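You operate a simulated robot arm through the tools that you are given. There is no shell and no other tool.

Carry out the task below with a simulated robot arm. There is one attempt and no reset: what you move stays moved.

JOB
Close the cell tap and the green tap, then wipe up the mud splash with the blue cloth.
Fine: put the cloth back where it lay; no puddle. What is to be rubbed or washed off counts as gone when no trace of it is left.

Only the result counts: the job must be done as asked and must still hold three seconds after the hand-in. Knocking over, shifting, dropping, spilling or breaking anything else fails it. Flat cloth is picked up by pressing the open fingertips on it (5 to 10 N) and closing them slowly along it; thin cloth reads only 2 to 8 mm in the jaws.

ROBOT AND FRAMES
A 7-joint arm with a two-finger parallel gripper, fixed in place. Base frame: the origin is at the foot of the arm, x ahead of it, y to its left, z up; the work surface is at about z = 0.88. Readings come in m, degrees, newtons and seconds.
Its first joint turns from -166.0 to 166.0 degrees. Payload 4.4 kg.
Tool frame: the origin (TCP) lies between the finger pads and is the grasp point; the fingertips stand 0.023 m ahead of it; z points along the fingers, y is the line along which they close. Largest opening 0.094 m; finger width 0.038, thickness 0.01; the body of the gripper, 0.054 by 0.096 m, starts 0.039 m behind the TCP.
Orientation is told as [roll, pitch, yaw] about the base's x, y, z axes, in that order, counted from this pose: with the fingers straight down and closing along the base's y, the tool's x points along the base's -x, its y along +y and its z along -z.

CONTROLS
- The arm moves only by the tool apply_moves. Its argument "series" is one flat list of numbers, 7 for each row, row after row: the shift along the tool's x, y, z in m, then the turn, a rotation vector about the tool's x, y, z in degrees, then the opening, from 0 (shut) to 1 (fully open). In form: [dx, dy, dz, wx, wy, wz, claw, dx, dy, dz, wx, wy, wz, claw, ...]. A call has 1 to 20 rows; each row is the pose to reach, as a shift and turn from the pose commanded when the call began, along the tool's axes at that moment. A row lasts 0.2 s, in which the tool goes at most 0.05 m and 8.6 degrees; a call with a longer step from one row to the next is refused whole, and so is a gripper value outside its range. Where a pose cannot be reached the arm comes as near as it can. A force on the tool above 40 N (or 10 N above the force at the start of the call, whichever is more), or a blocked arm, ends the call early, and 0.2 s more pass. Each finger travels about 0.072 m/s and halts on what it meets, pressing with about 38 N; the grip force reading is that of the motor and also rises with nothing between the fingers. The clock runs only during rows and for 0.2 s after the last one: add rows that repeat a pose to give the fingers time. The reply holds the time, the measured pose of the TCP, the force on the tool along the base axes, the opening and the grip force, in the units named above and with some noise, with the torque about the TCP (base axes, N m) and any sound that the robot's microphone picked up.
- Cameras (640 x 400 px; columns grow to the right, rows downward): "scene" is fixed at [0.3999, -0.649, 1.652]; the picture's right is [0.96, -0.28, 0.00], its down [-0.10, -0.34, -0.94] and it looks along [0.27, 0.90, -0.35] (base axes); focal length 368 px, centre (320, 200). "wrist" rides on the gripper at [0.086, 0.016, -0.075] in the tool frame; the picture's right is [-0.18, 0.98, 0.00], its down [-0.58, -0.11, -0.81] and it looks along [-0.79, -0.15, 0.59] (tool axes); focal length 243 px, centre (320, 200). There is no depth. A picture from a camera that has moved, and an enlarged one, comes with that camera's place and axes in the base frame and with its lens.
- capture(camera): a new picture of that camera. The clock stands still meanwhile.
- enlarge(camera, box): a new picture of the part [left, top, right, bottom] of that camera's present view, enlarged. The clock stands still meanwhile.
- job_done(): hands the job in; it is judged then, once.

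Places have to be worked out from the pictures, the camera data and where the tool is seen. Open the gripper and draw the arm clear of the work before you hand the job in, unless the task says otherwise.

The tools are called as name(argument=value, ...) on one line, values as JSON. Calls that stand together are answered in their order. apply_moves: Moves the arm, as the interface text tells. Its arguments: {"type":"object","properties":{"series":{"type":"array","items":{"type":"number"}}},"required":["series"]} The other tools are called the same way: capture (camera) takes a picture; enlarge (camera, box) takes an enlarged picture of a part of a camera's view; job_done () hands the job in.

At the start:

```text
t: 0.0
tool_pos: [0.4751, 0.4547, 1.2648]
ee_rot: [0.0, 0.1, 0.1]
force: [0.1, -0.6, 0.2]
moment: [-0.01, 0.01, -0.02]
grip_width: 0.0941
grip_force: 0.1
```

scene: 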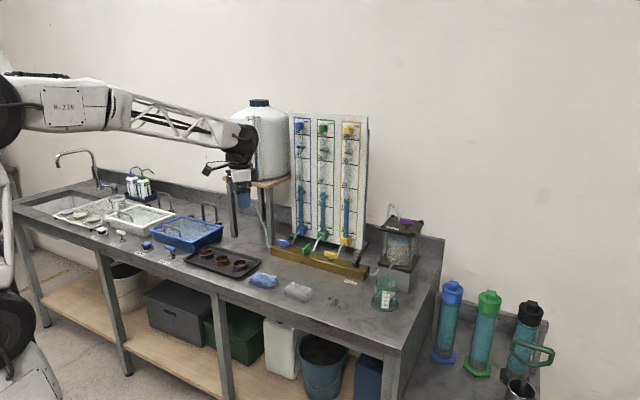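
wrist: 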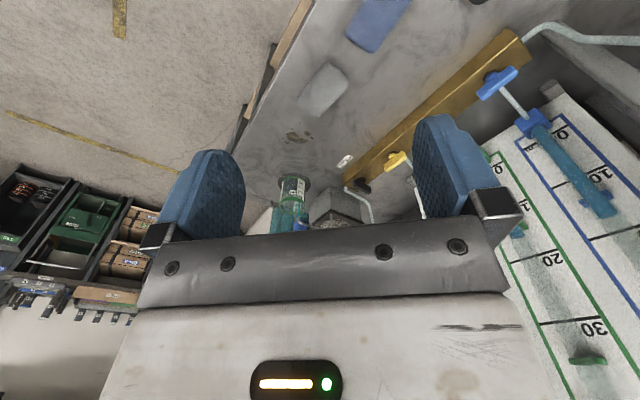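

I'll begin by looking at enlarged parts of the scene to locate the taps, the cloths and the mud splash.

enlarge(camera="scene", box=[240, 100, 460, 320])

enlarge(camera="scene", box=[20, 140, 260, 290])

enlarge(camera="wrist", box=[240, 0, 560, 240])

```text
1.82 times, centred on (350, 210) of scene
camera zoom: at [0.3999, -0.649, 1.652], right [0.96, -0.28, 0.0], down [-0.1, -0.34, -0.94], along [0.27, 0.9, -0.35], focal length 669 px, centre (266, 182)
```

zoom: 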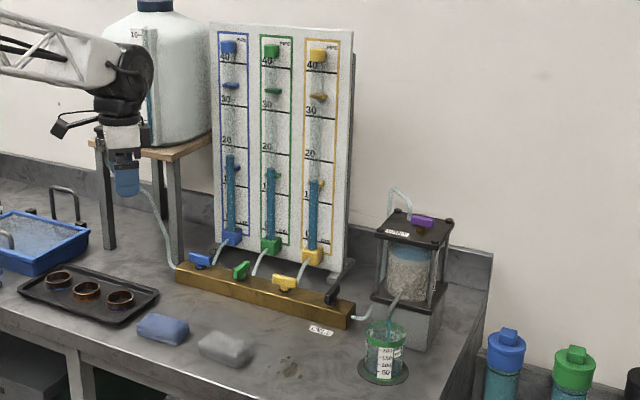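

```text
2.67 times, centred on (140, 215) of scene
camera zoom: at [0.3999, -0.649, 1.652], right [0.96, -0.28, 0.0], down [-0.1, -0.34, -0.94], along [0.27, 0.9, -0.35], focal length 981 px, centre (800, 160)
```

zoom: 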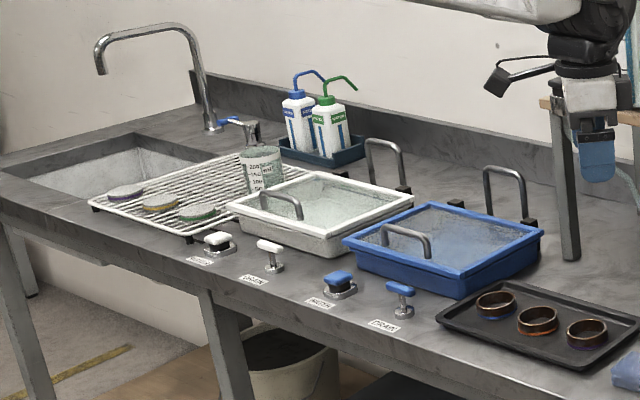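

```text
1.67 times, centred on (400, 120) of wrist
camera zoom: at [0.3886, 0.4714, 1.3385], right [0.18, 0.98, 0.0], down [0.58, -0.11, 0.81], along [0.79, -0.15, -0.59], focal length 404 px, centre (187, 333)
```

zoom: 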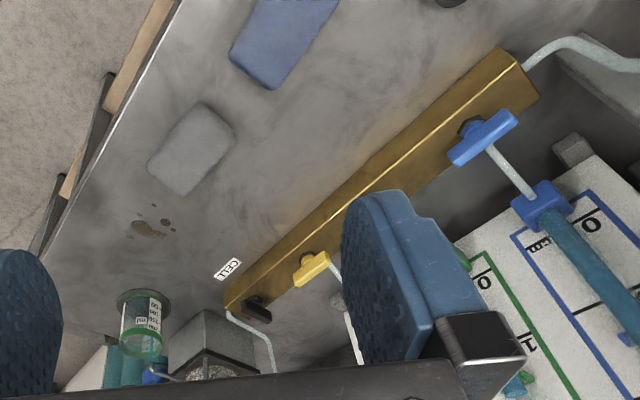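

The manifold has blue, green, yellow and black taps; the label "CELL" lies next to the black tap. I zoom further in to see handle orientations (open along the pipe vs. crosswise).

enlarge(camera="scene", box=[260, 220, 380, 295])

enlarge(camera="scene", box=[340, 200, 440, 320])

enlarge(camera="scene", box=[280, 110, 380, 240])

enlarge(camera="scene", box=[180, 240, 340, 320])

```text
5.33 times, centred on (320, 258) of scene
camera zoom: at [0.3999, -0.649, 1.652], right [0.96, -0.28, 0.0], down [-0.1, -0.34, -0.94], along [0.27, 0.9, -0.35], focal length 1963 px, centre (320, -107)
```

zoom: 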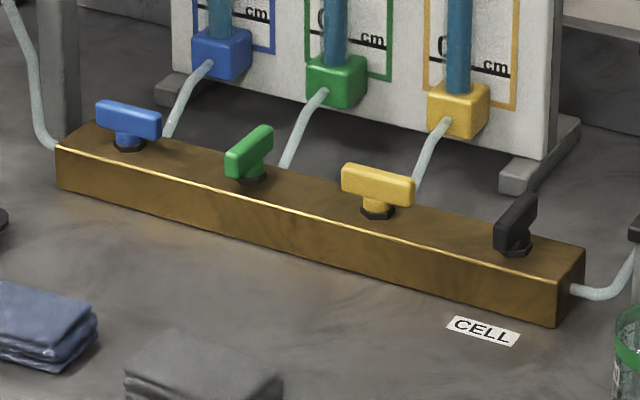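

```text
3.33 times, centred on (390, 260) of scene
camera zoom: at [0.3999, -0.649, 1.652], right [0.96, -0.28, 0.0], down [-0.1, -0.34, -0.94], along [0.27, 0.9, -0.35], focal length 1227 px, centre (87, 0)
```

zoom: 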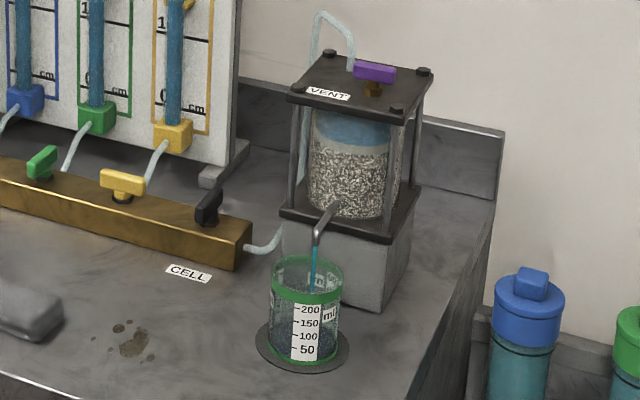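

```text
3.08 times, centred on (330, 175) of scene
camera zoom: at [0.3999, -0.649, 1.652], right [0.96, -0.28, 0.0], down [-0.1, -0.34, -0.94], along [0.27, 0.9, -0.35], focal length 1132 px, centre (289, 277)
```

zoom: 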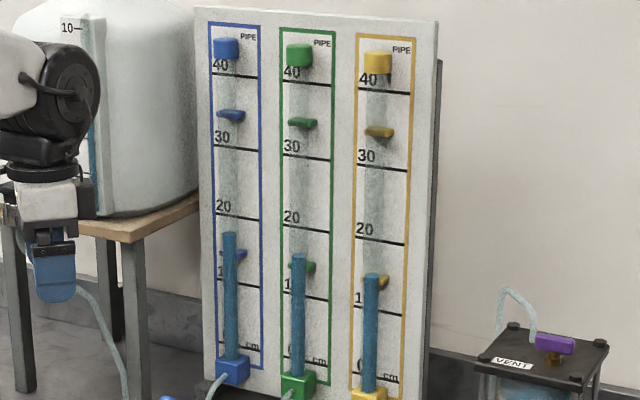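

```text
4.00 times, centred on (260, 280) of scene
camera zoom: at [0.3999, -0.649, 1.652], right [0.96, -0.28, 0.0], down [-0.1, -0.34, -0.94], along [0.27, 0.9, -0.35], focal length 1472 px, centre (560, -120)
```

zoom: 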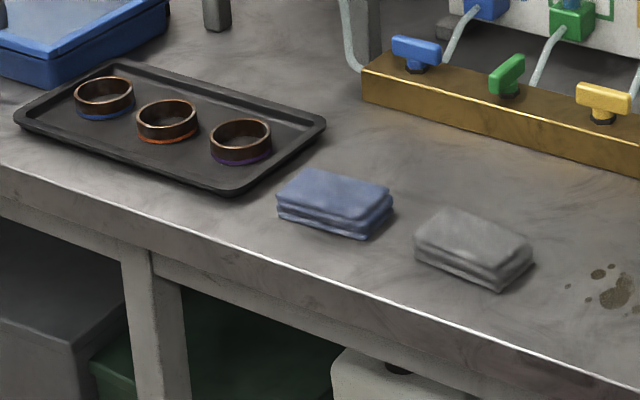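

The bench runs at 45° to the base axes; I place the black "CELL" tap near (0.885, 0.49) and the green tap near (0.728, 0.649), handles crosswise (open), and mud near (0.744, 0.348). I look closer at the beaker level and the taps' orientation before moving.

enlarge(camera="scene", box=[365, 255, 413, 315])

enlarge(camera="scene", box=[340, 245, 376, 275])

enlarge(camera="scene", box=[290, 230, 342, 268])

enlarge(camera="wrist", box=[310, 130, 430, 205])

```text
6.67 times, centred on (389, 285) of scene
camera zoom: at [0.3999, -0.649, 1.652], right [0.96, -0.28, 0.0], down [-0.1, -0.34, -0.94], along [0.27, 0.9, -0.35], focal length 2454 px, centre (-140, -367)
```

zoom: 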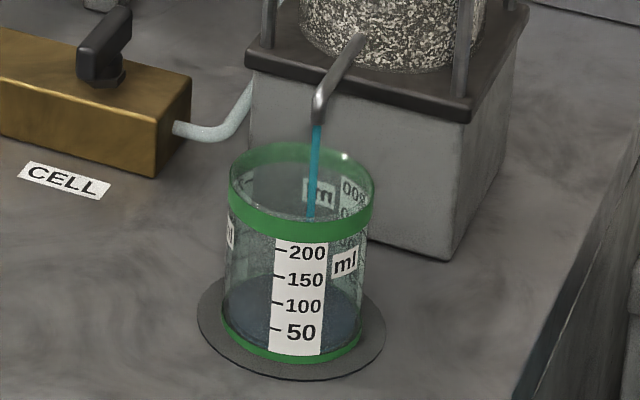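

```text
13.33 times, centred on (358, 260) of scene
camera zoom: at [0.3999, -0.649, 1.652], right [0.96, -0.28, 0.0], down [-0.1, -0.34, -0.94], along [0.27, 0.9, -0.35], focal length 4907 px, centre (-187, -600)
```

zoom: 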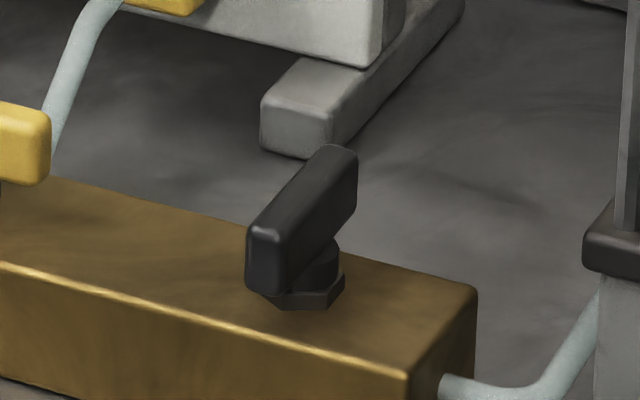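

```text
10.53 times, centred on (316, 249) of scene
camera zoom: at [0.3999, -0.649, 1.652], right [0.96, -0.28, 0.0], down [-0.1, -0.34, -0.94], along [0.27, 0.9, -0.35], focal length 3874 px, centre (362, -316)
```

zoom: 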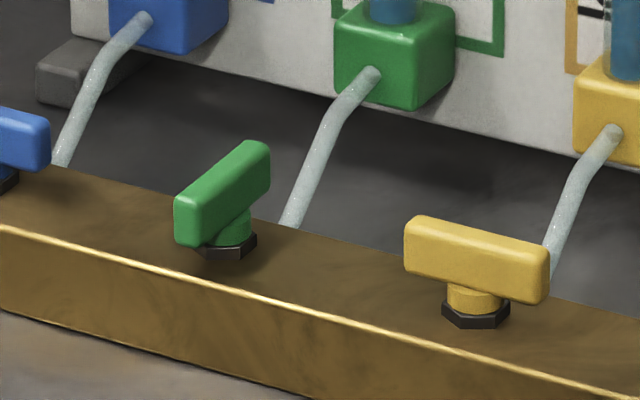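

```text
5.33 times, centred on (370, 168) of wrist
camera zoom: at [0.3886, 0.4714, 1.3385], right [0.18, 0.98, 0.0], down [0.58, -0.11, 0.81], along [0.79, -0.15, -0.59], focal length 1294 px, centre (53, 373)
```

zoom: 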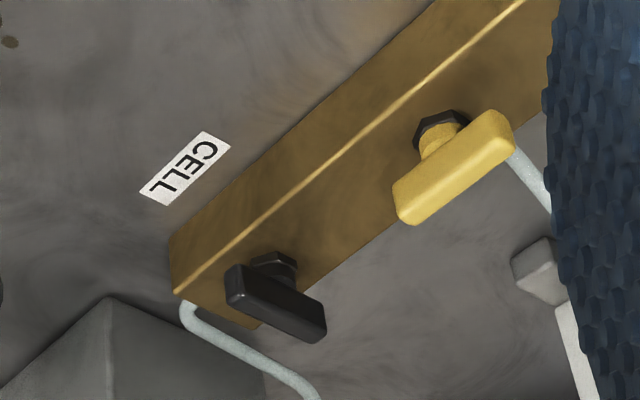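

The beaker is below 100 ml with a stream running, so I act on the cell tap first. I move to a spot in front of and above the black tap, yawed 45° and tilted 20° outward for reach, closing the fingers for pushing.

apply_moves(series=[-0.0377, -0.0034, 0.0215, -0.785, -1.896, -4.453, 0.5, -0.0754, -0.0068, 0.043, -1.571, -3.791, -8.906, 0, -0.1131, -0.0102, 0.0645, -2.356, -5.687, -13.359, 0, -0.1508, -0.0136, 0.086, -3.141, -7.583, -17.812, 0, -0.1885, -0.017, 0.1075, -3.927, -9.479, -22.265, 0, -0.2262, -0.0204, 0.129, -4.712, -11.374, -26.718, 0, -0.2639, -0.0238, 0.1505, -5.497, -13.27, -31.171, 0, -0.3016, -0.0272, 0.172, -6.282, -15.166, -35.624, 0, -0.3393, -0.0306, 0.1935, -7.068, -17.061, -40.077, 0, -0.377, -0.034, 0.215, -7.853, -18.957, -44.53, 0])

```text
t: 2.2
tool_pos: [0.8532, 0.4192, 1.049]
ee_rot: [0.0, -20.1, 44.9]
force: [0.6, -0.5, 0.5]
moment: [0.03, 0.03, 0.02]
grip_width: 0.0002
grip_force: 37.7
```

The arm reached the approach pose. I check both cameras.

capture(camera="wrist")

enlarge(camera="scene", box=[260, 180, 440, 310])

enlarge(camera="scene", box=[365, 255, 413, 315])

```text
taken
camera wrist: at [0.7663, 0.3558, 1.0899], right [-0.57, 0.82, 0.06], down [0.27, 0.11, 0.96], along [0.77, 0.57, -0.28], focal length 243 px, centre (320, 200)
```

wrist: 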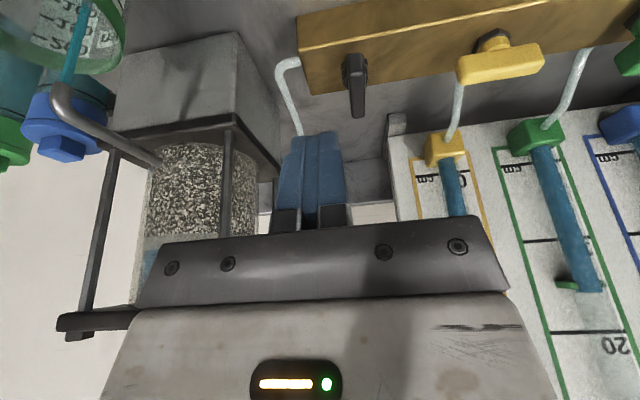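

```text
3.08 times, centred on (350, 245) of scene
camera zoom: at [0.3999, -0.649, 1.652], right [0.96, -0.28, 0.0], down [-0.1, -0.34, -0.94], along [0.27, 0.9, -0.35], focal length 1132 px, centre (228, 62)
```

zoom: 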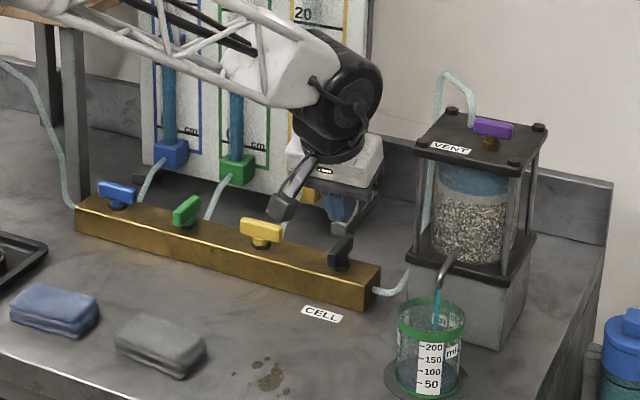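

```text
6.67 times, centred on (389, 285) of scene
camera zoom: at [0.3999, -0.649, 1.652], right [0.96, -0.28, 0.0], down [-0.1, -0.34, -0.94], along [0.27, 0.9, -0.35], focal length 2454 px, centre (-140, -367)
```

zoom: 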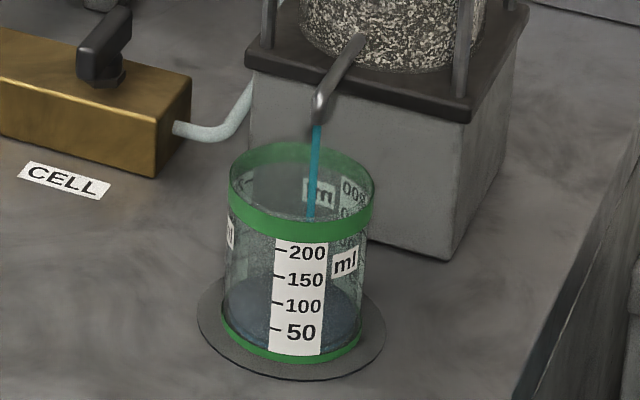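

Flow is slow (barely any level change). I enlarge the wrist view to locate the black handle relative to the fingers accurately.

enlarge(camera="wrist", box=[270, 20, 430, 220])

enlarge(camera="scene", box=[335, 225, 385, 275])

```text
2.00 times, centred on (350, 120) of wrist
camera zoom: at [0.7663, 0.3558, 1.0899], right [-0.57, 0.82, 0.06], down [0.27, 0.11, 0.96], along [0.77, 0.57, -0.28], focal length 485 px, centre (260, 360)
```

zoom: 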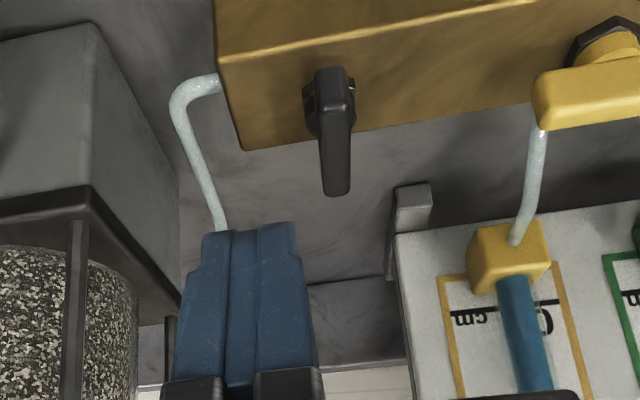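

```text
8.00 times, centred on (360, 250) of scene
camera zoom: at [0.3999, -0.649, 1.652], right [0.96, -0.28, 0.0], down [-0.1, -0.34, -0.94], along [0.27, 0.9, -0.35], focal length 2944 px, centre (0, -200)
```

zoom: 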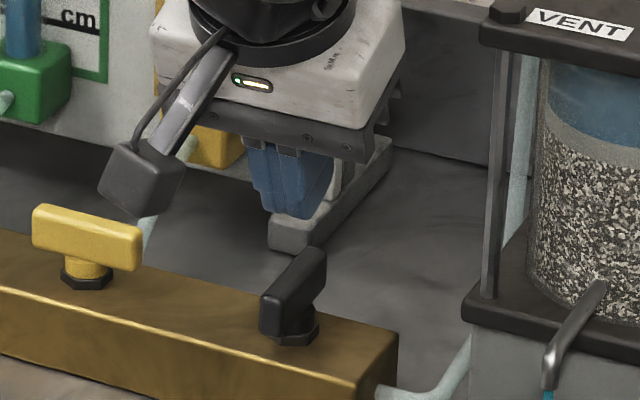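

The wrist view confirms the black tap axis at about bench coordinates e1≈0.278, e2≈0.972 (handle across the manifold). I lower the closed fingers to the right of the handle's front half, tip just above the manifold.

apply_moves(series=[0.0005, 0.001, 0.025, 0, 0, 0, 0, 0.001, 0.002, 0.05, 0, 0, 0, 0, 0.0015, 0.003, 0.075, 0, 0, 0, 0, 0.002, 0.003, 0.0994, 0, 0, 0, 0])

```text
t: 3.2
tool_pos: [0.8735, 0.4466, 0.9543]
ee_rot: [-0.1, -20.1, 45.0]
force: [0.9, -1.0, 0.2]
moment: [-0.04, 0.02, -0.01]
grip_width: 0.0002
grip_force: 37.9
```

At e1≈0.302, e2≈0.9335, z≈0.954 with no contact. I check the view before pushing.

enlarge(camera="wrist", box=[200, 20, 480, 240])

enlarge(camera="scene", box=[335, 225, 385, 275])

```text
1.82 times, centred on (340, 130) of wrist
camera zoom: at [0.7867, 0.3825, 0.9958], right [-0.57, 0.82, 0.06], down [0.27, 0.11, 0.96], along [0.77, 0.56, -0.28], focal length 441 px, centre (284, 327)
```

zoom: 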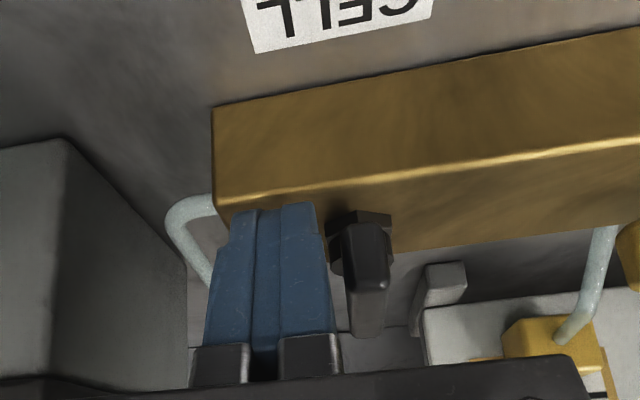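

```text
8.00 times, centred on (360, 250) of scene
camera zoom: at [0.3999, -0.649, 1.652], right [0.96, -0.28, 0.0], down [-0.1, -0.34, -0.94], along [0.27, 0.9, -0.35], focal length 2944 px, centre (0, -200)
```

zoom: 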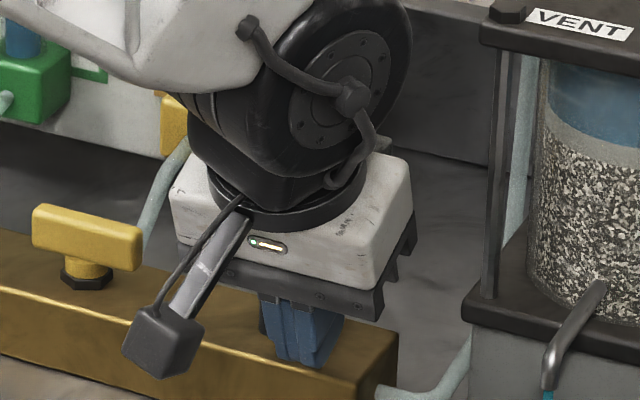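

The fingers sit right of the black handle. I push the front end leftwards (clockwise turn) in small steps and watch the force.

apply_moves(series=[0, 0.003, 0, 0, 0, 0, 0, 0, 0.006, 0, 0, 0, 0, 0, 0, 0.009, 0, 0, 0, 0, 0, 0, 0.012, 0, 0, 0, 0, 0, 0, 0.015, 0, 0, 0, 0, 0])

```text
t: 4.4
tool_pos: [0.8621, 0.4569, 0.9543]
ee_rot: [0.0, -20.0, 45.0]
force: [-0.1, -1.8, -0.7]
moment: [-0.08, 0.03, -0.02]
grip_width: 0.0
grip_force: 38.1
```

enlarge(camera="wrist", box=[200, 20, 480, 240])

enlarge(camera="scene", box=[335, 225, 435, 315])

```text
1.82 times, centred on (340, 130) of wrist
camera zoom: at [0.775, 0.3934, 0.9952], right [-0.57, 0.82, 0.06], down [0.27, 0.11, 0.96], along [0.77, 0.56, -0.28], focal length 441 px, centre (284, 327)
```

zoom: 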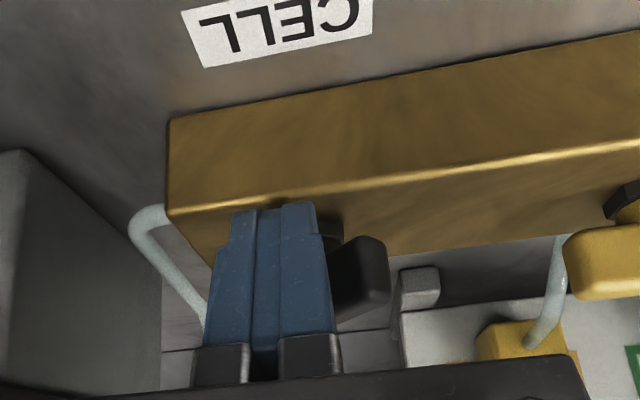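

```text
4.44 times, centred on (385, 270) of scene
camera zoom: at [0.3999, -0.649, 1.652], right [0.96, -0.28, 0.0], down [-0.1, -0.34, -0.94], along [0.27, 0.9, -0.35], focal length 1636 px, centre (31, -111)
```

zoom: 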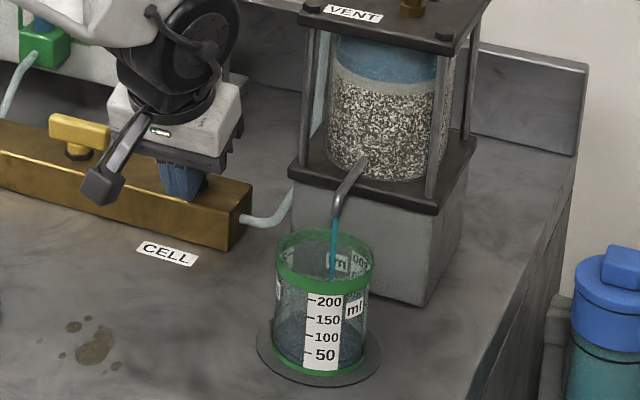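

The handle is turning clockwise easily with almost no force. I continue left and then backward (+e2) to bring it in line with the manifold.

apply_moves(series=[0, 0.004, 0, 0, 0, 0, 0, -0.0019, 0.008, 0.0007, 0, 0, 0, 0, -0.0038, 0.012, 0.0014, 0, 0, 0, 0, -0.0056, 0.016, 0.0021, 0, 0, 0, 0, -0.0075, 0.019, 0.0027, 0, 0, 0, 0])

enlarge(camera="wrist", box=[200, 20, 480, 240])

enlarge(camera="scene", box=[335, 225, 435, 315])

```text
t: 5.5
tool_pos: [0.8549, 0.4722, 0.9547]
ee_rot: [0.1, -19.9, 44.9]
force: [-7.9, -10.7, 4.3]
moment: [-0.01, 0.06, -0.03]
grip_width: 0.0002
grip_force: 38.1
stopped in row 5: the force on the tool passed its limit at 45 N (the readings are from after the stop); the commanded pose is now the measured one
```

```text
1.82 times, centred on (340, 130) of wrist
camera zoom: at [0.7678, 0.4075, 0.9954], right [-0.57, 0.82, 0.06], down [0.27, 0.12, 0.96], along [0.77, 0.56, -0.29], focal length 441 px, centre (284, 327)
```

zoom: 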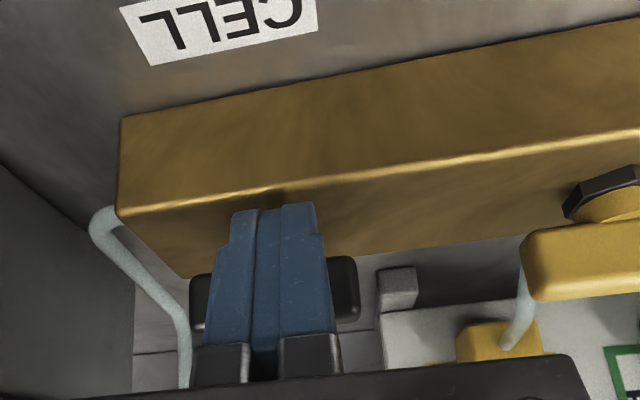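

```text
4.44 times, centred on (385, 270) of scene
camera zoom: at [0.3999, -0.649, 1.652], right [0.96, -0.28, 0.0], down [-0.1, -0.34, -0.94], along [0.27, 0.9, -0.35], focal length 1636 px, centre (31, -111)
```

zoom: 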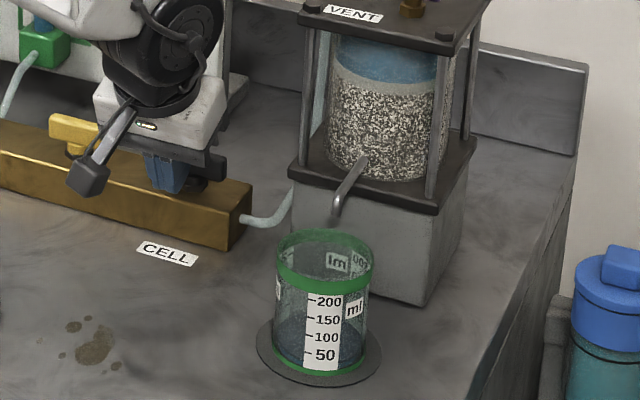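

The stream has stopped and the black handle now lies along the manifold like the closed yellow one. I back off, rise and move to the green tap.

apply_moves(series=[0.0188, 0, -0.0068, 0, 0, 0, 0, 0.0051, 0, -0.0444, 0, 0, 0, 0, -0.0086, 0, -0.082, 0, 0, 0, 0, -0.0154, 0.04, -0.1008, 0, 0, 0, 0, -0.0154, 0.085, -0.1008, 0, 0, 0, 0, -0.0154, 0.13, -0.1008, 0, 0, 0, 0, -0.0154, 0.17, -0.1008, 0, 0, 0, 0, -0.0154, 0.19, -0.1008, 0, 0, 0, 0])

enlarge(camera="wrist", box=[240, 0, 480, 240])

enlarge(camera="scene", box=[280, 200, 440, 310])

```text
t: 7.3
tool_pos: [0.707, 0.592, 1.053]
ee_rot: [0.0, -19.9, 44.9]
force: [-1.5, -0.5, 0.0]
moment: [-0.01, -0.03, -0.05]
grip_width: 0.0
grip_force: 37.9
```

```text
1.67 times, centred on (360, 120) of wrist
camera zoom: at [0.6194, 0.5276, 1.0949], right [-0.57, 0.82, 0.06], down [0.27, 0.12, 0.96], along [0.77, 0.56, -0.29], focal length 404 px, centre (253, 333)
```

zoom: 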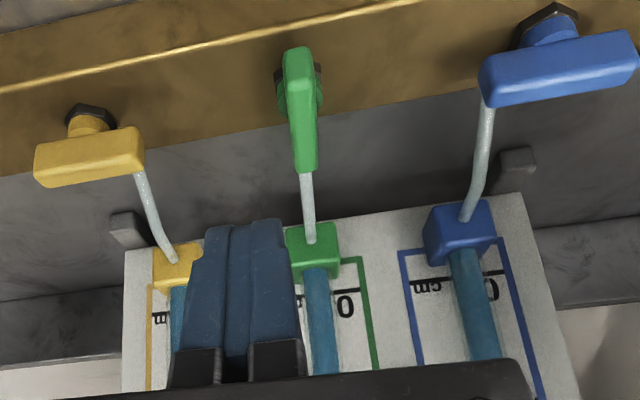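

```text
3.64 times, centred on (360, 255) of scene
camera zoom: at [0.3999, -0.649, 1.652], right [0.96, -0.28, 0.0], down [-0.1, -0.34, -0.94], along [0.27, 0.9, -0.35], focal length 1338 px, centre (174, 0)
```

zoom: 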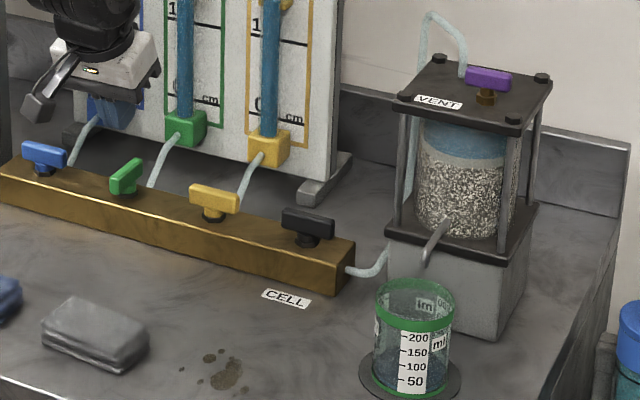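

The cell tap is clearly closed and the stream is gone. The green handle is still across at e1≈0.058; I lower the closed fingers to its right side.

apply_moves(series=[0.005, -0.002, 0.025, 0, 0, 0, 0, 0.01, -0.003, 0.05, 0, 0, 0, 0, 0.015, -0.003, 0.075, 0, 0, 0, 0, 0.0199, -0.003, 0.0971, 0, 0, 0, 0])

enlarge(camera="wrist", box=[200, 20, 480, 240])

```text
t: 8.3
tool_pos: [0.7206, 0.6013, 0.9558]
ee_rot: [0.0, -19.9, 44.8]
force: [1.1, -0.2, -0.1]
moment: [0.03, -0.02, -0.03]
grip_width: 0.0
grip_force: 38.1
```

```text
1.82 times, centred on (340, 130) of wrist
camera zoom: at [0.6321, 0.5366, 0.9971], right [-0.57, 0.82, 0.06], down [0.27, 0.11, 0.96], along [0.78, 0.56, -0.29], focal length 441 px, centre (284, 327)
```

zoom: 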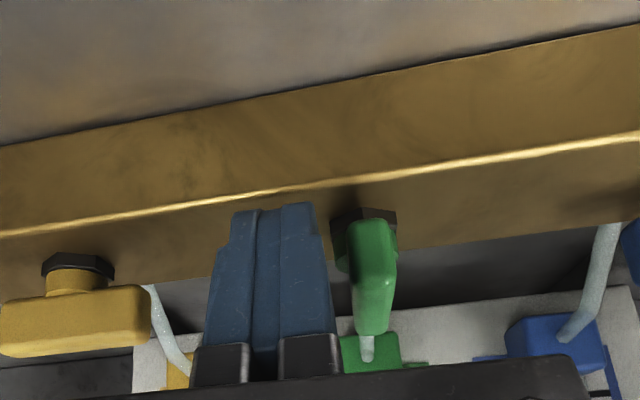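

Finger is right beside the green handle. I push its front end left and then back, same as with the cell tap.

apply_moves(series=[0, 0.004, 0, 0, 0, 0, 0, 0, 0.008, 0, 0, 0, 0, 0, 0, 0.012, 0, 0, 0, 0, 0, 0, 0.016, 0, 0, 0, 0, 0, 0, 0.02, 0, 0, 0, 0, 0, -0.0019, 0.024, 0.0007, 0, 0, 0, 0, -0.0038, 0.028, 0.0014, 0, 0, 0, 0, -0.0047, 0.032, 0.0017, 0, 0, 0, 0, -0.0056, 0.034, 0.0021, 0, 0, 0, 0])

enlarge(camera="wrist", box=[200, 20, 480, 240])

enlarge(camera="scene", box=[260, 200, 420, 310])

```text
t: 10.3
tool_pos: [0.6996, 0.6277, 0.9554]
ee_rot: [0.0, -19.8, 44.9]
force: [-12.4, -25.8, 5.7]
moment: [-0.31, 0.08, -0.29]
grip_width: 0.0
grip_force: 38.1
```

```text
1.82 times, centred on (340, 130) of wrist
camera zoom: at [0.6118, 0.5635, 0.997], right [-0.57, 0.82, 0.06], down [0.27, 0.12, 0.96], along [0.77, 0.56, -0.29], focal length 441 px, centre (284, 327)
```

zoom: 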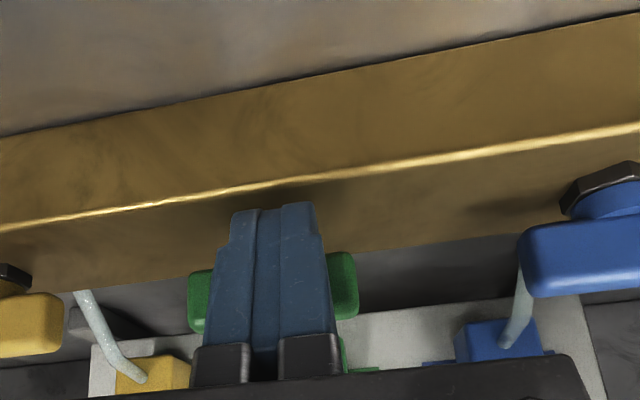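

```text
3.64 times, centred on (340, 255) of scene
camera zoom: at [0.3999, -0.649, 1.652], right [0.96, -0.28, 0.0], down [-0.1, -0.34, -0.94], along [0.27, 0.9, -0.35], focal length 1338 px, centre (247, 0)
```

zoom: 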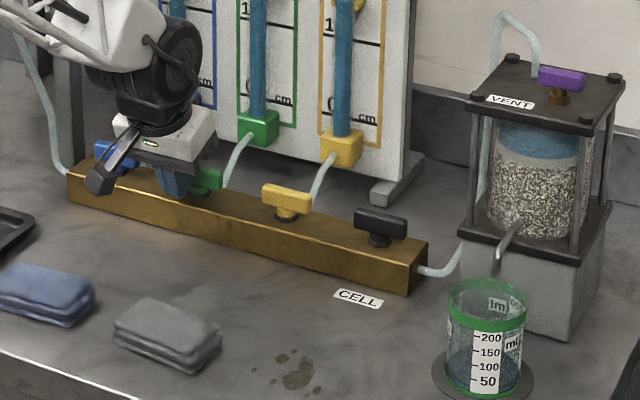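

The green handle lies along the manifold now. I back off, rise, and will take a clean look at the taps, the cloth and the mud.

apply_moves(series=[0.0188, 0, -0.0068, 0, 0, 0, 0, 0.0051, 0, -0.0444, 0, 0, 0, 0, -0.0086, 0, -0.082, 0, 0, 0, 0, -0.0222, 0, -0.1196, 0, 0, 0, 0, -0.0077, 0, -0.1675, 0, 0, 0, 0])

enlarge(camera="scene", box=[235, 255, 331, 315])

enlarge(camera="scene", box=[260, 220, 380, 295])

enlarge(camera="scene", box=[308, 270, 356, 305])

capture(camera="wrist")

```text
t: 11.5
tool_pos: [0.6648, 0.5935, 1.1146]
ee_rot: [-0.1, -19.7, 44.9]
force: [0.8, 0.5, -0.5]
moment: [-0.01, 0.0, 0.03]
grip_width: 0.0
grip_force: 37.9
```

```text
6.67 times, centred on (283, 285) of scene
camera zoom: at [0.3999, -0.649, 1.652], right [0.96, -0.28, 0.0], down [-0.1, -0.34, -0.94], along [0.27, 0.9, -0.35], focal length 2454 px, centre (567, -367)
```

zoom: 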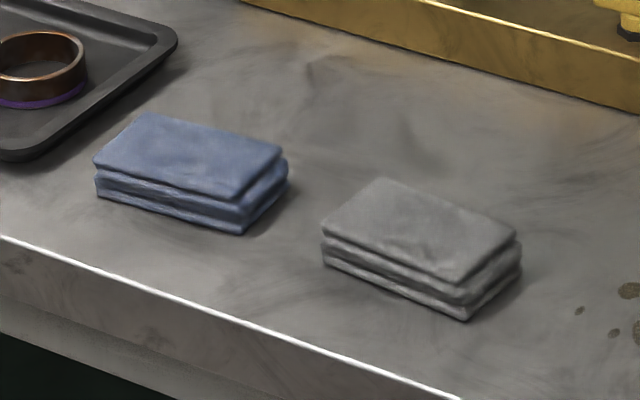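

```text
5.33 times, centred on (320, 258) of scene
camera zoom: at [0.3999, -0.649, 1.652], right [0.96, -0.28, 0.0], down [-0.1, -0.34, -0.94], along [0.27, 0.9, -0.35], focal length 1963 px, centre (320, -107)
```

zoom: 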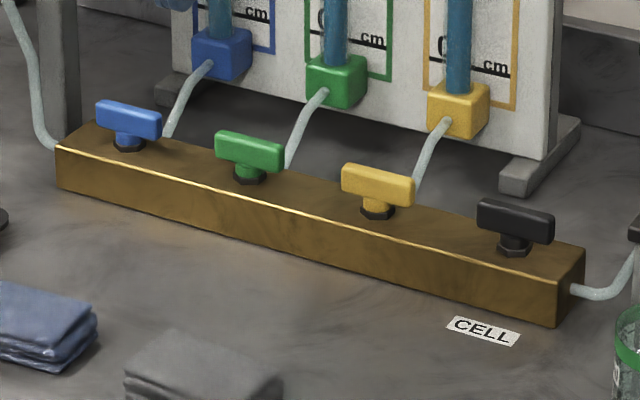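

```text
11.43 times, centred on (332, 288) of scene
camera zoom: at [0.3999, -0.649, 1.652], right [0.96, -0.28, 0.0], down [-0.1, -0.34, -0.94], along [0.27, 0.9, -0.35], focal length 4206 px, centre (183, -800)
```

zoom: 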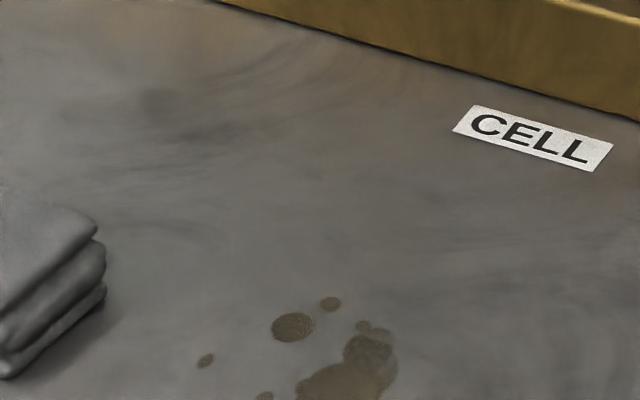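

```text
taken
camera wrist: at [0.577, 0.5294, 1.1563], right [-0.57, 0.82, 0.06], down [0.27, 0.12, 0.96], along [0.77, 0.56, -0.29], focal length 243 px, centre (320, 200)
```

wrist: 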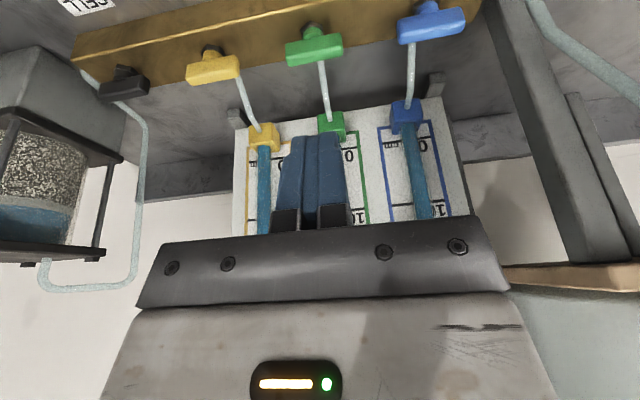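

All four taps now lie along the manifold, closed. The blue cloth is a folded stack of about 0.092 × 0.052 × 0.024 m centred near (0.532, 0.532), long axis at about −40°. I move above it with the tool vertical, yaw −40°, opening the fingers.

apply_moves(series=[0.014, 0.0042, 0.0051, 1.235, 1.348, 7.005, 0, 0.0281, 0.0085, 0.0102, 2.471, 2.696, 14.011, 0, 0.0421, 0.0127, 0.0153, 3.706, 4.044, 21.016, 0, 0.0561, 0.0169, 0.0204, 4.941, 5.392, 28.022, 0, 0.0701, 0.0212, 0.0255, 6.176, 6.74, 35.027, 0, 0.0842, 0.0254, 0.0306, 7.412, 8.089, 42.033, 0.2, 0.0982, 0.0296, 0.0357, 8.647, 9.437, 49.038, 0.4, 0.1122, 0.0339, 0.0408, 9.882, 10.785, 56.043, 0.6, 0.1262, 0.0381, 0.0459, 11.117, 12.133, 63.049, 0.8, 0.1403, 0.0423, 0.051, 12.353, 13.481, 70.054, 0.9, 0.1543, 0.0466, 0.0561, 13.588, 14.829, 77.06, 0.9, 0.1683, 0.0508, 0.0612, 14.823, 16.177, 84.065, 0.9, 0.1683, 0.0508, 0.0612, 14.823, 16.177, 84.065, 0.9])

capture(camera="wrist")

enlarge(camera="scene", box=[225, 215, 345, 315])

enlarge(camera="scene", box=[306, 280, 354, 310])

```text
t: 14.3
tool_pos: [0.5311, 0.5323, 1.0014]
ee_rot: [-0.1, 0.0, -40.0]
force: [-0.1, 0.3, 0.1]
moment: [-0.04, 0.0, -0.02]
grip_width: 0.0846
grip_force: 0.0
```

```text
taken
camera wrist: at [0.4746, 0.6004, 1.0763], right [0.77, 0.63, 0.0], down [0.38, -0.46, 0.81], along [0.51, -0.62, -0.59], focal length 243 px, centre (320, 200)
```

wrist: 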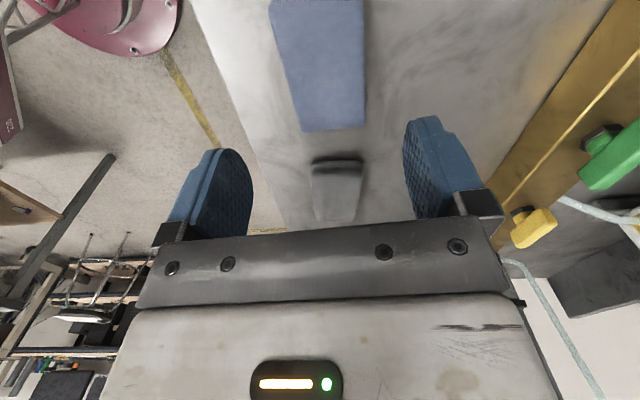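

```text
4.00 times, centred on (285, 265) of scene
camera zoom: at [0.3999, -0.649, 1.652], right [0.96, -0.28, 0.0], down [-0.1, -0.34, -0.94], along [0.27, 0.9, -0.35], focal length 1472 px, centre (460, -60)
```

zoom: 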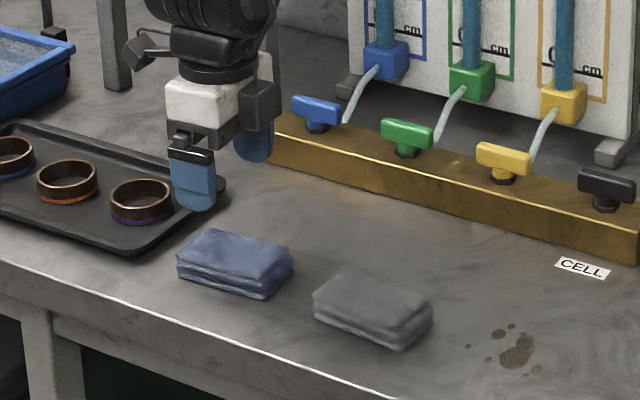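

```text
13.33 times, centred on (330, 295) of scene
camera zoom: at [0.3999, -0.649, 1.652], right [0.96, -0.28, 0.0], down [-0.1, -0.34, -0.94], along [0.27, 0.9, -0.35], focal length 4907 px, centre (187, -1067)
```

zoom: 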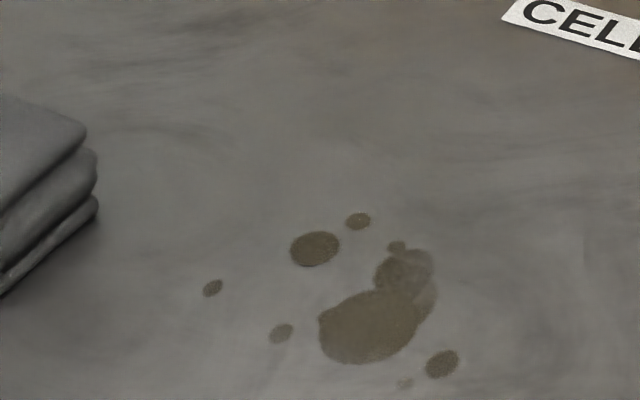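

Readings match; the wrist view puts the cloth's centre line about 2–5 mm further along the tool's +y. I descend astride the cloth's long sides with a small correction, keeping the tips a few mm above the bench.

apply_moves(series=[0, 0.0012, 0.03, 0, 0, 0, 0.9, 0, 0.0024, 0.06, 0, 0, 0, 0.9, 0, 0.0024, 0.075, 0, 0, 0, 0.9, 0, 0.0024, 0.085, 0, 0, 0, 0.9, 0, 0.0024, 0.091, 0, 0, 0, 0.9])

capture(camera="wrist")

enlarge(camera="scene", box=[225, 215, 345, 315])

```text
t: 15.5
tool_pos: [0.5315, 0.5352, 0.9104]
ee_rot: [-0.1, -0.1, -40.1]
force: [1.4, -0.2, 0.0]
moment: [0.01, -0.01, -0.01]
grip_width: 0.0847
grip_force: 0.0
```

```text
taken
camera wrist: at [0.476, 0.6021, 0.9855], right [0.77, 0.63, 0.0], down [0.38, -0.46, 0.81], along [0.51, -0.62, -0.59], focal length 243 px, centre (320, 200)
```

wrist: 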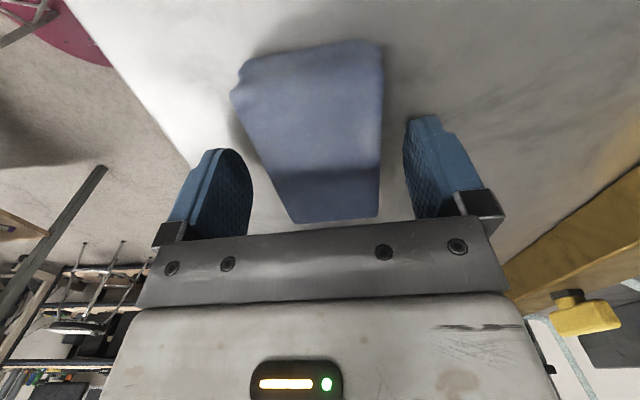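

```text
4.00 times, centred on (285, 265) of scene
camera zoom: at [0.3999, -0.649, 1.652], right [0.96, -0.28, 0.0], down [-0.1, -0.34, -0.94], along [0.27, 0.9, -0.35], focal length 1472 px, centre (460, -60)
```

zoom: 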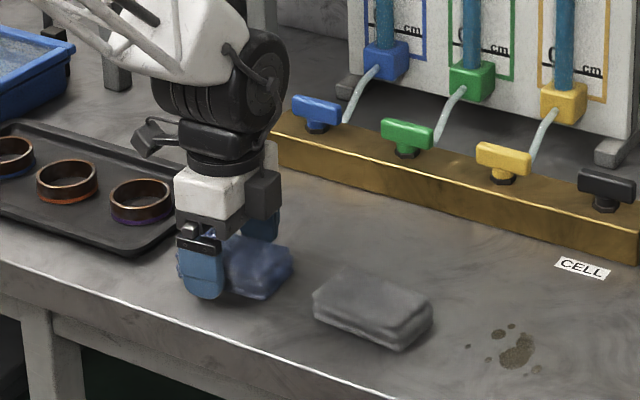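

The cloth sits between the fingers, centred within about 3 mm. I close slowly and watch the width and grip force.

apply_moves(series=[0, 0.002, 0, 0, 0, 0, 0.8, 0, 0.002, 0, 0, 0, 0, 0.7, 0, 0.002, 0, 0, 0, 0, 0.62, 0, 0.002, 0, 0, 0, 0, 0.56, 0, 0.002, 0, 0, 0, 0, 0.52, 0, 0.002, 0, 0, 0, 0, 0.48])

capture(camera="wrist")

```text
t: 16.9
tool_pos: [0.5344, 0.5351, 0.9096]
ee_rot: [-0.2, 0.0, -40.1]
force: [-0.2, -0.1, 2.2]
moment: [-0.04, 0.03, -0.02]
grip_width: 0.0569
grip_force: 38.4
```

```text
taken
camera wrist: at [0.4777, 0.6037, 0.9856], right [0.77, 0.63, 0.0], down [0.38, -0.46, 0.81], along [0.51, -0.62, -0.59], focal length 243 px, centre (320, 200)
```

wrist: 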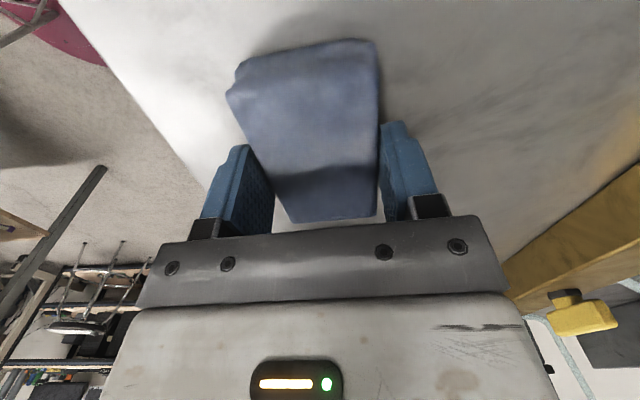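

The fingers hold the stack at 57 mm with 38 N. I lift it a few centimetres and check that it comes along.

apply_moves(series=[0, 0, -0.01, 0, 0, 0, 0.4, 0, 0, -0.03, 0, 0, 0, 0.4, 0, 0, -0.05, 0, 0, 0, 0.4, 0, 0, -0.06, 0, 0, 0, 0.4])

enlarge(camera="scene", box=[225, 215, 345, 315])

capture(camera="wrist")

```text
t: 17.9
tool_pos: [0.5336, 0.5358, 0.9698]
ee_rot: [-0.1, 0.0, -40.2]
force: [-0.9, 0.0, -0.4]
moment: [0.01, 0.01, 0.04]
grip_width: 0.0573
grip_force: 37.8
```

```text
4.00 times, centred on (285, 265) of scene
camera zoom: at [0.3999, -0.649, 1.652], right [0.96, -0.28, 0.0], down [-0.1, -0.34, -0.94], along [0.27, 0.9, -0.35], focal length 1472 px, centre (460, -60)
```

zoom: 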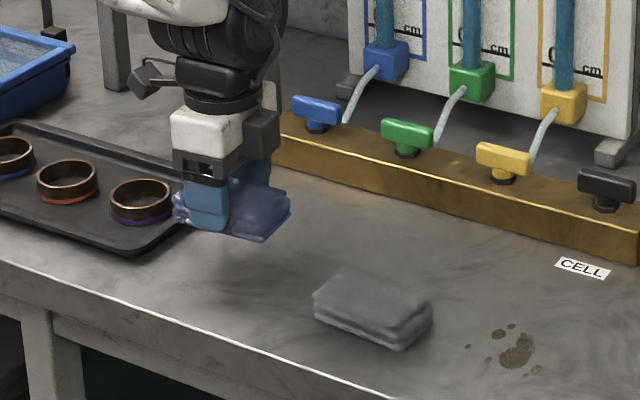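

```text
taken
camera wrist: at [0.4775, 0.6038, 1.0452], right [0.77, 0.63, 0.0], down [0.38, -0.46, 0.81], along [0.51, -0.62, -0.59], focal length 243 px, centre (320, 200)
```

wrist: 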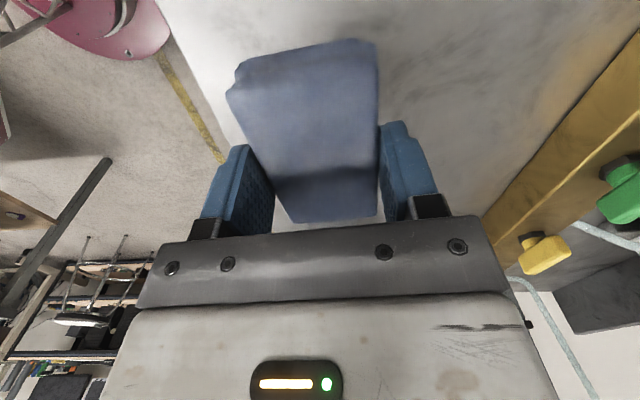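

The cloth is firmly held and stays in shape. I carry it over the grey cloth (with more height) to the front side of the mud splash.

apply_moves(series=[-0.02, -0.004, -0.015, 0, 0, 0, 0.4, -0.06, -0.011, -0.02, 0, 0, 0, 0.4, -0.1, -0.018, -0.02, 0, 0, 0, 0.4, -0.14, -0.026, -0.02, 0, 0, 0, 0.4, -0.18, -0.033, -0.02, 0, 0, 0, 0.4, -0.22, -0.04, -0.02, 0, 0, 0, 0.4, -0.255, -0.047, -0.01, 0, 0, 0, 0.4, -0.2733, -0.0502, 0, 0, 0, 0, 0.4, -0.2733, -0.0502, 0.03, 0, 0, 0, 0.4])

enlarge(camera="scene", box=[265, 215, 405, 325])

capture(camera="wrist")

```text
t: 19.9
tool_pos: [0.7115, 0.3217, 0.9404]
ee_rot: [-0.1, -0.1, -40.1]
force: [0.3, 0.3, -0.6]
moment: [0.0, 0.02, -0.03]
grip_width: 0.0569
grip_force: 38.2
```

```text
3.64 times, centred on (335, 270) of scene
camera zoom: at [0.3999, -0.649, 1.652], right [0.96, -0.28, 0.0], down [-0.1, -0.34, -0.94], along [0.27, 0.9, -0.35], focal length 1338 px, centre (266, -54)
```

zoom: 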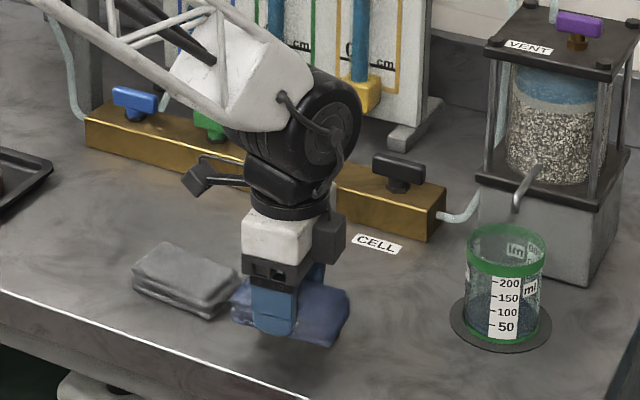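

```text
taken
camera wrist: at [0.6551, 0.3892, 1.0148], right [0.77, 0.63, 0.0], down [0.38, -0.46, 0.81], along [0.51, -0.62, -0.59], focal length 243 px, centre (320, 200)
```

wrist: 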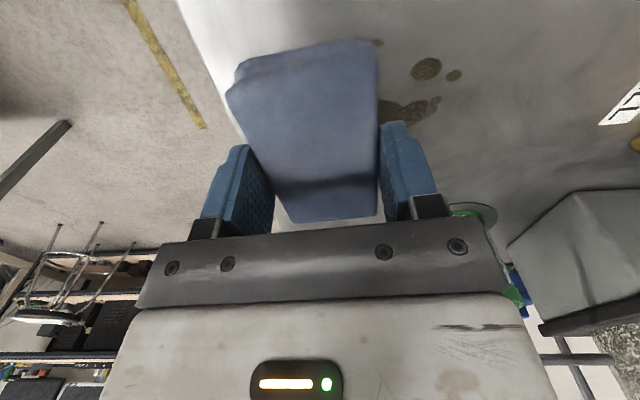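

The cloth is held about 3 cm above the bench just in front of the mud, with a clear gap to the grey cloth. I lower it gently until light contact.

apply_moves(series=[0, 0, 0.015, 0, 0, 0, 0.4, 0, 0, 0.026, 0, 0, 0, 0.4, 0, 0, 0.029, 0, 0, 0, 0.4, 0, 0, 0.0305, 0, 0, 0, 0.4, 0, 0, 0.0315, 0, 0, 0, 0.4])

```text
t: 21.1
tool_pos: [0.7108, 0.3216, 0.9095]
ee_rot: [0.0, 0.0, -40.1]
force: [-7.3, -5.3, 26.3]
moment: [-0.22, 0.5, -0.01]
grip_width: 0.0571
grip_force: 38.0
```

Contact with about 26 N; I ease the pressure slightly and sweep across the splash (toward the manifold) slowly.

apply_moves(series=[0, 0, -0.0006, 0, 0, 0, 0.4, -0.0013, 0.015, -0.0006, 0, 0, 0, 0.4, -0.0026, 0.03, -0.0006, 0, 0, 0, 0.4, -0.0039, 0.045, -0.0006, 0, 0, 0, 0.4, -0.0052, 0.06, -0.0006, 0, 0, 0, 0.4, -0.0065, 0.075, -0.0006, 0, 0, 0, 0.4, -0.0078, 0.09, -0.0006, 0, 0, 0, 0.4])

enlarge(camera="scene", box=[285, 245, 385, 325])

capture(camera="wrist")

```text
t: 22.6
tool_pos: [0.764, 0.3752, 0.9097]
ee_rot: [0.0, 0.1, -40.0]
force: [-1.1, -0.6, 8.3]
moment: [0.06, 0.07, -0.08]
grip_width: 0.0572
grip_force: 37.7
stopped in row 7: the force on the tool passed its limit at 42 N (the readings are from after the stop); the commanded pose is now the measured one
```

```text
5.00 times, centred on (335, 285) of scene
camera zoom: at [0.3999, -0.649, 1.652], right [0.96, -0.28, 0.0], down [-0.1, -0.34, -0.94], along [0.27, 0.9, -0.35], focal length 1840 px, centre (245, -225)
```

zoom: 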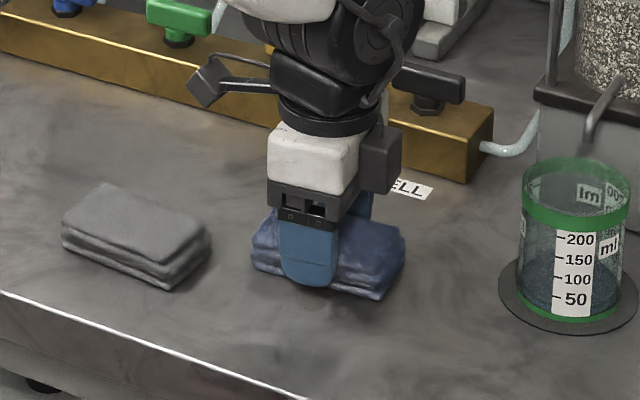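

```text
taken
camera wrist: at [0.7082, 0.4427, 0.9854], right [0.77, 0.63, 0.0], down [0.37, -0.46, 0.81], along [0.51, -0.62, -0.59], focal length 243 px, centre (320, 200)
```

wrist: 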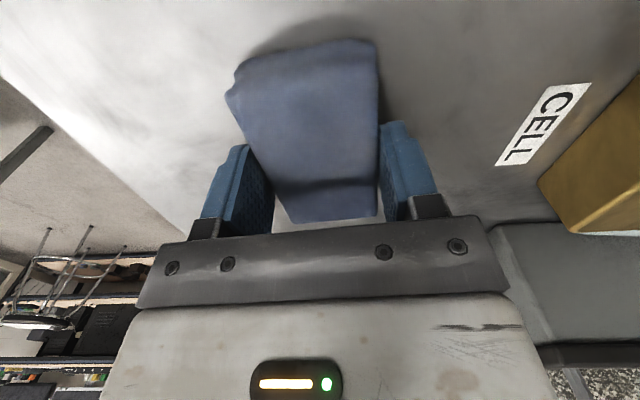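

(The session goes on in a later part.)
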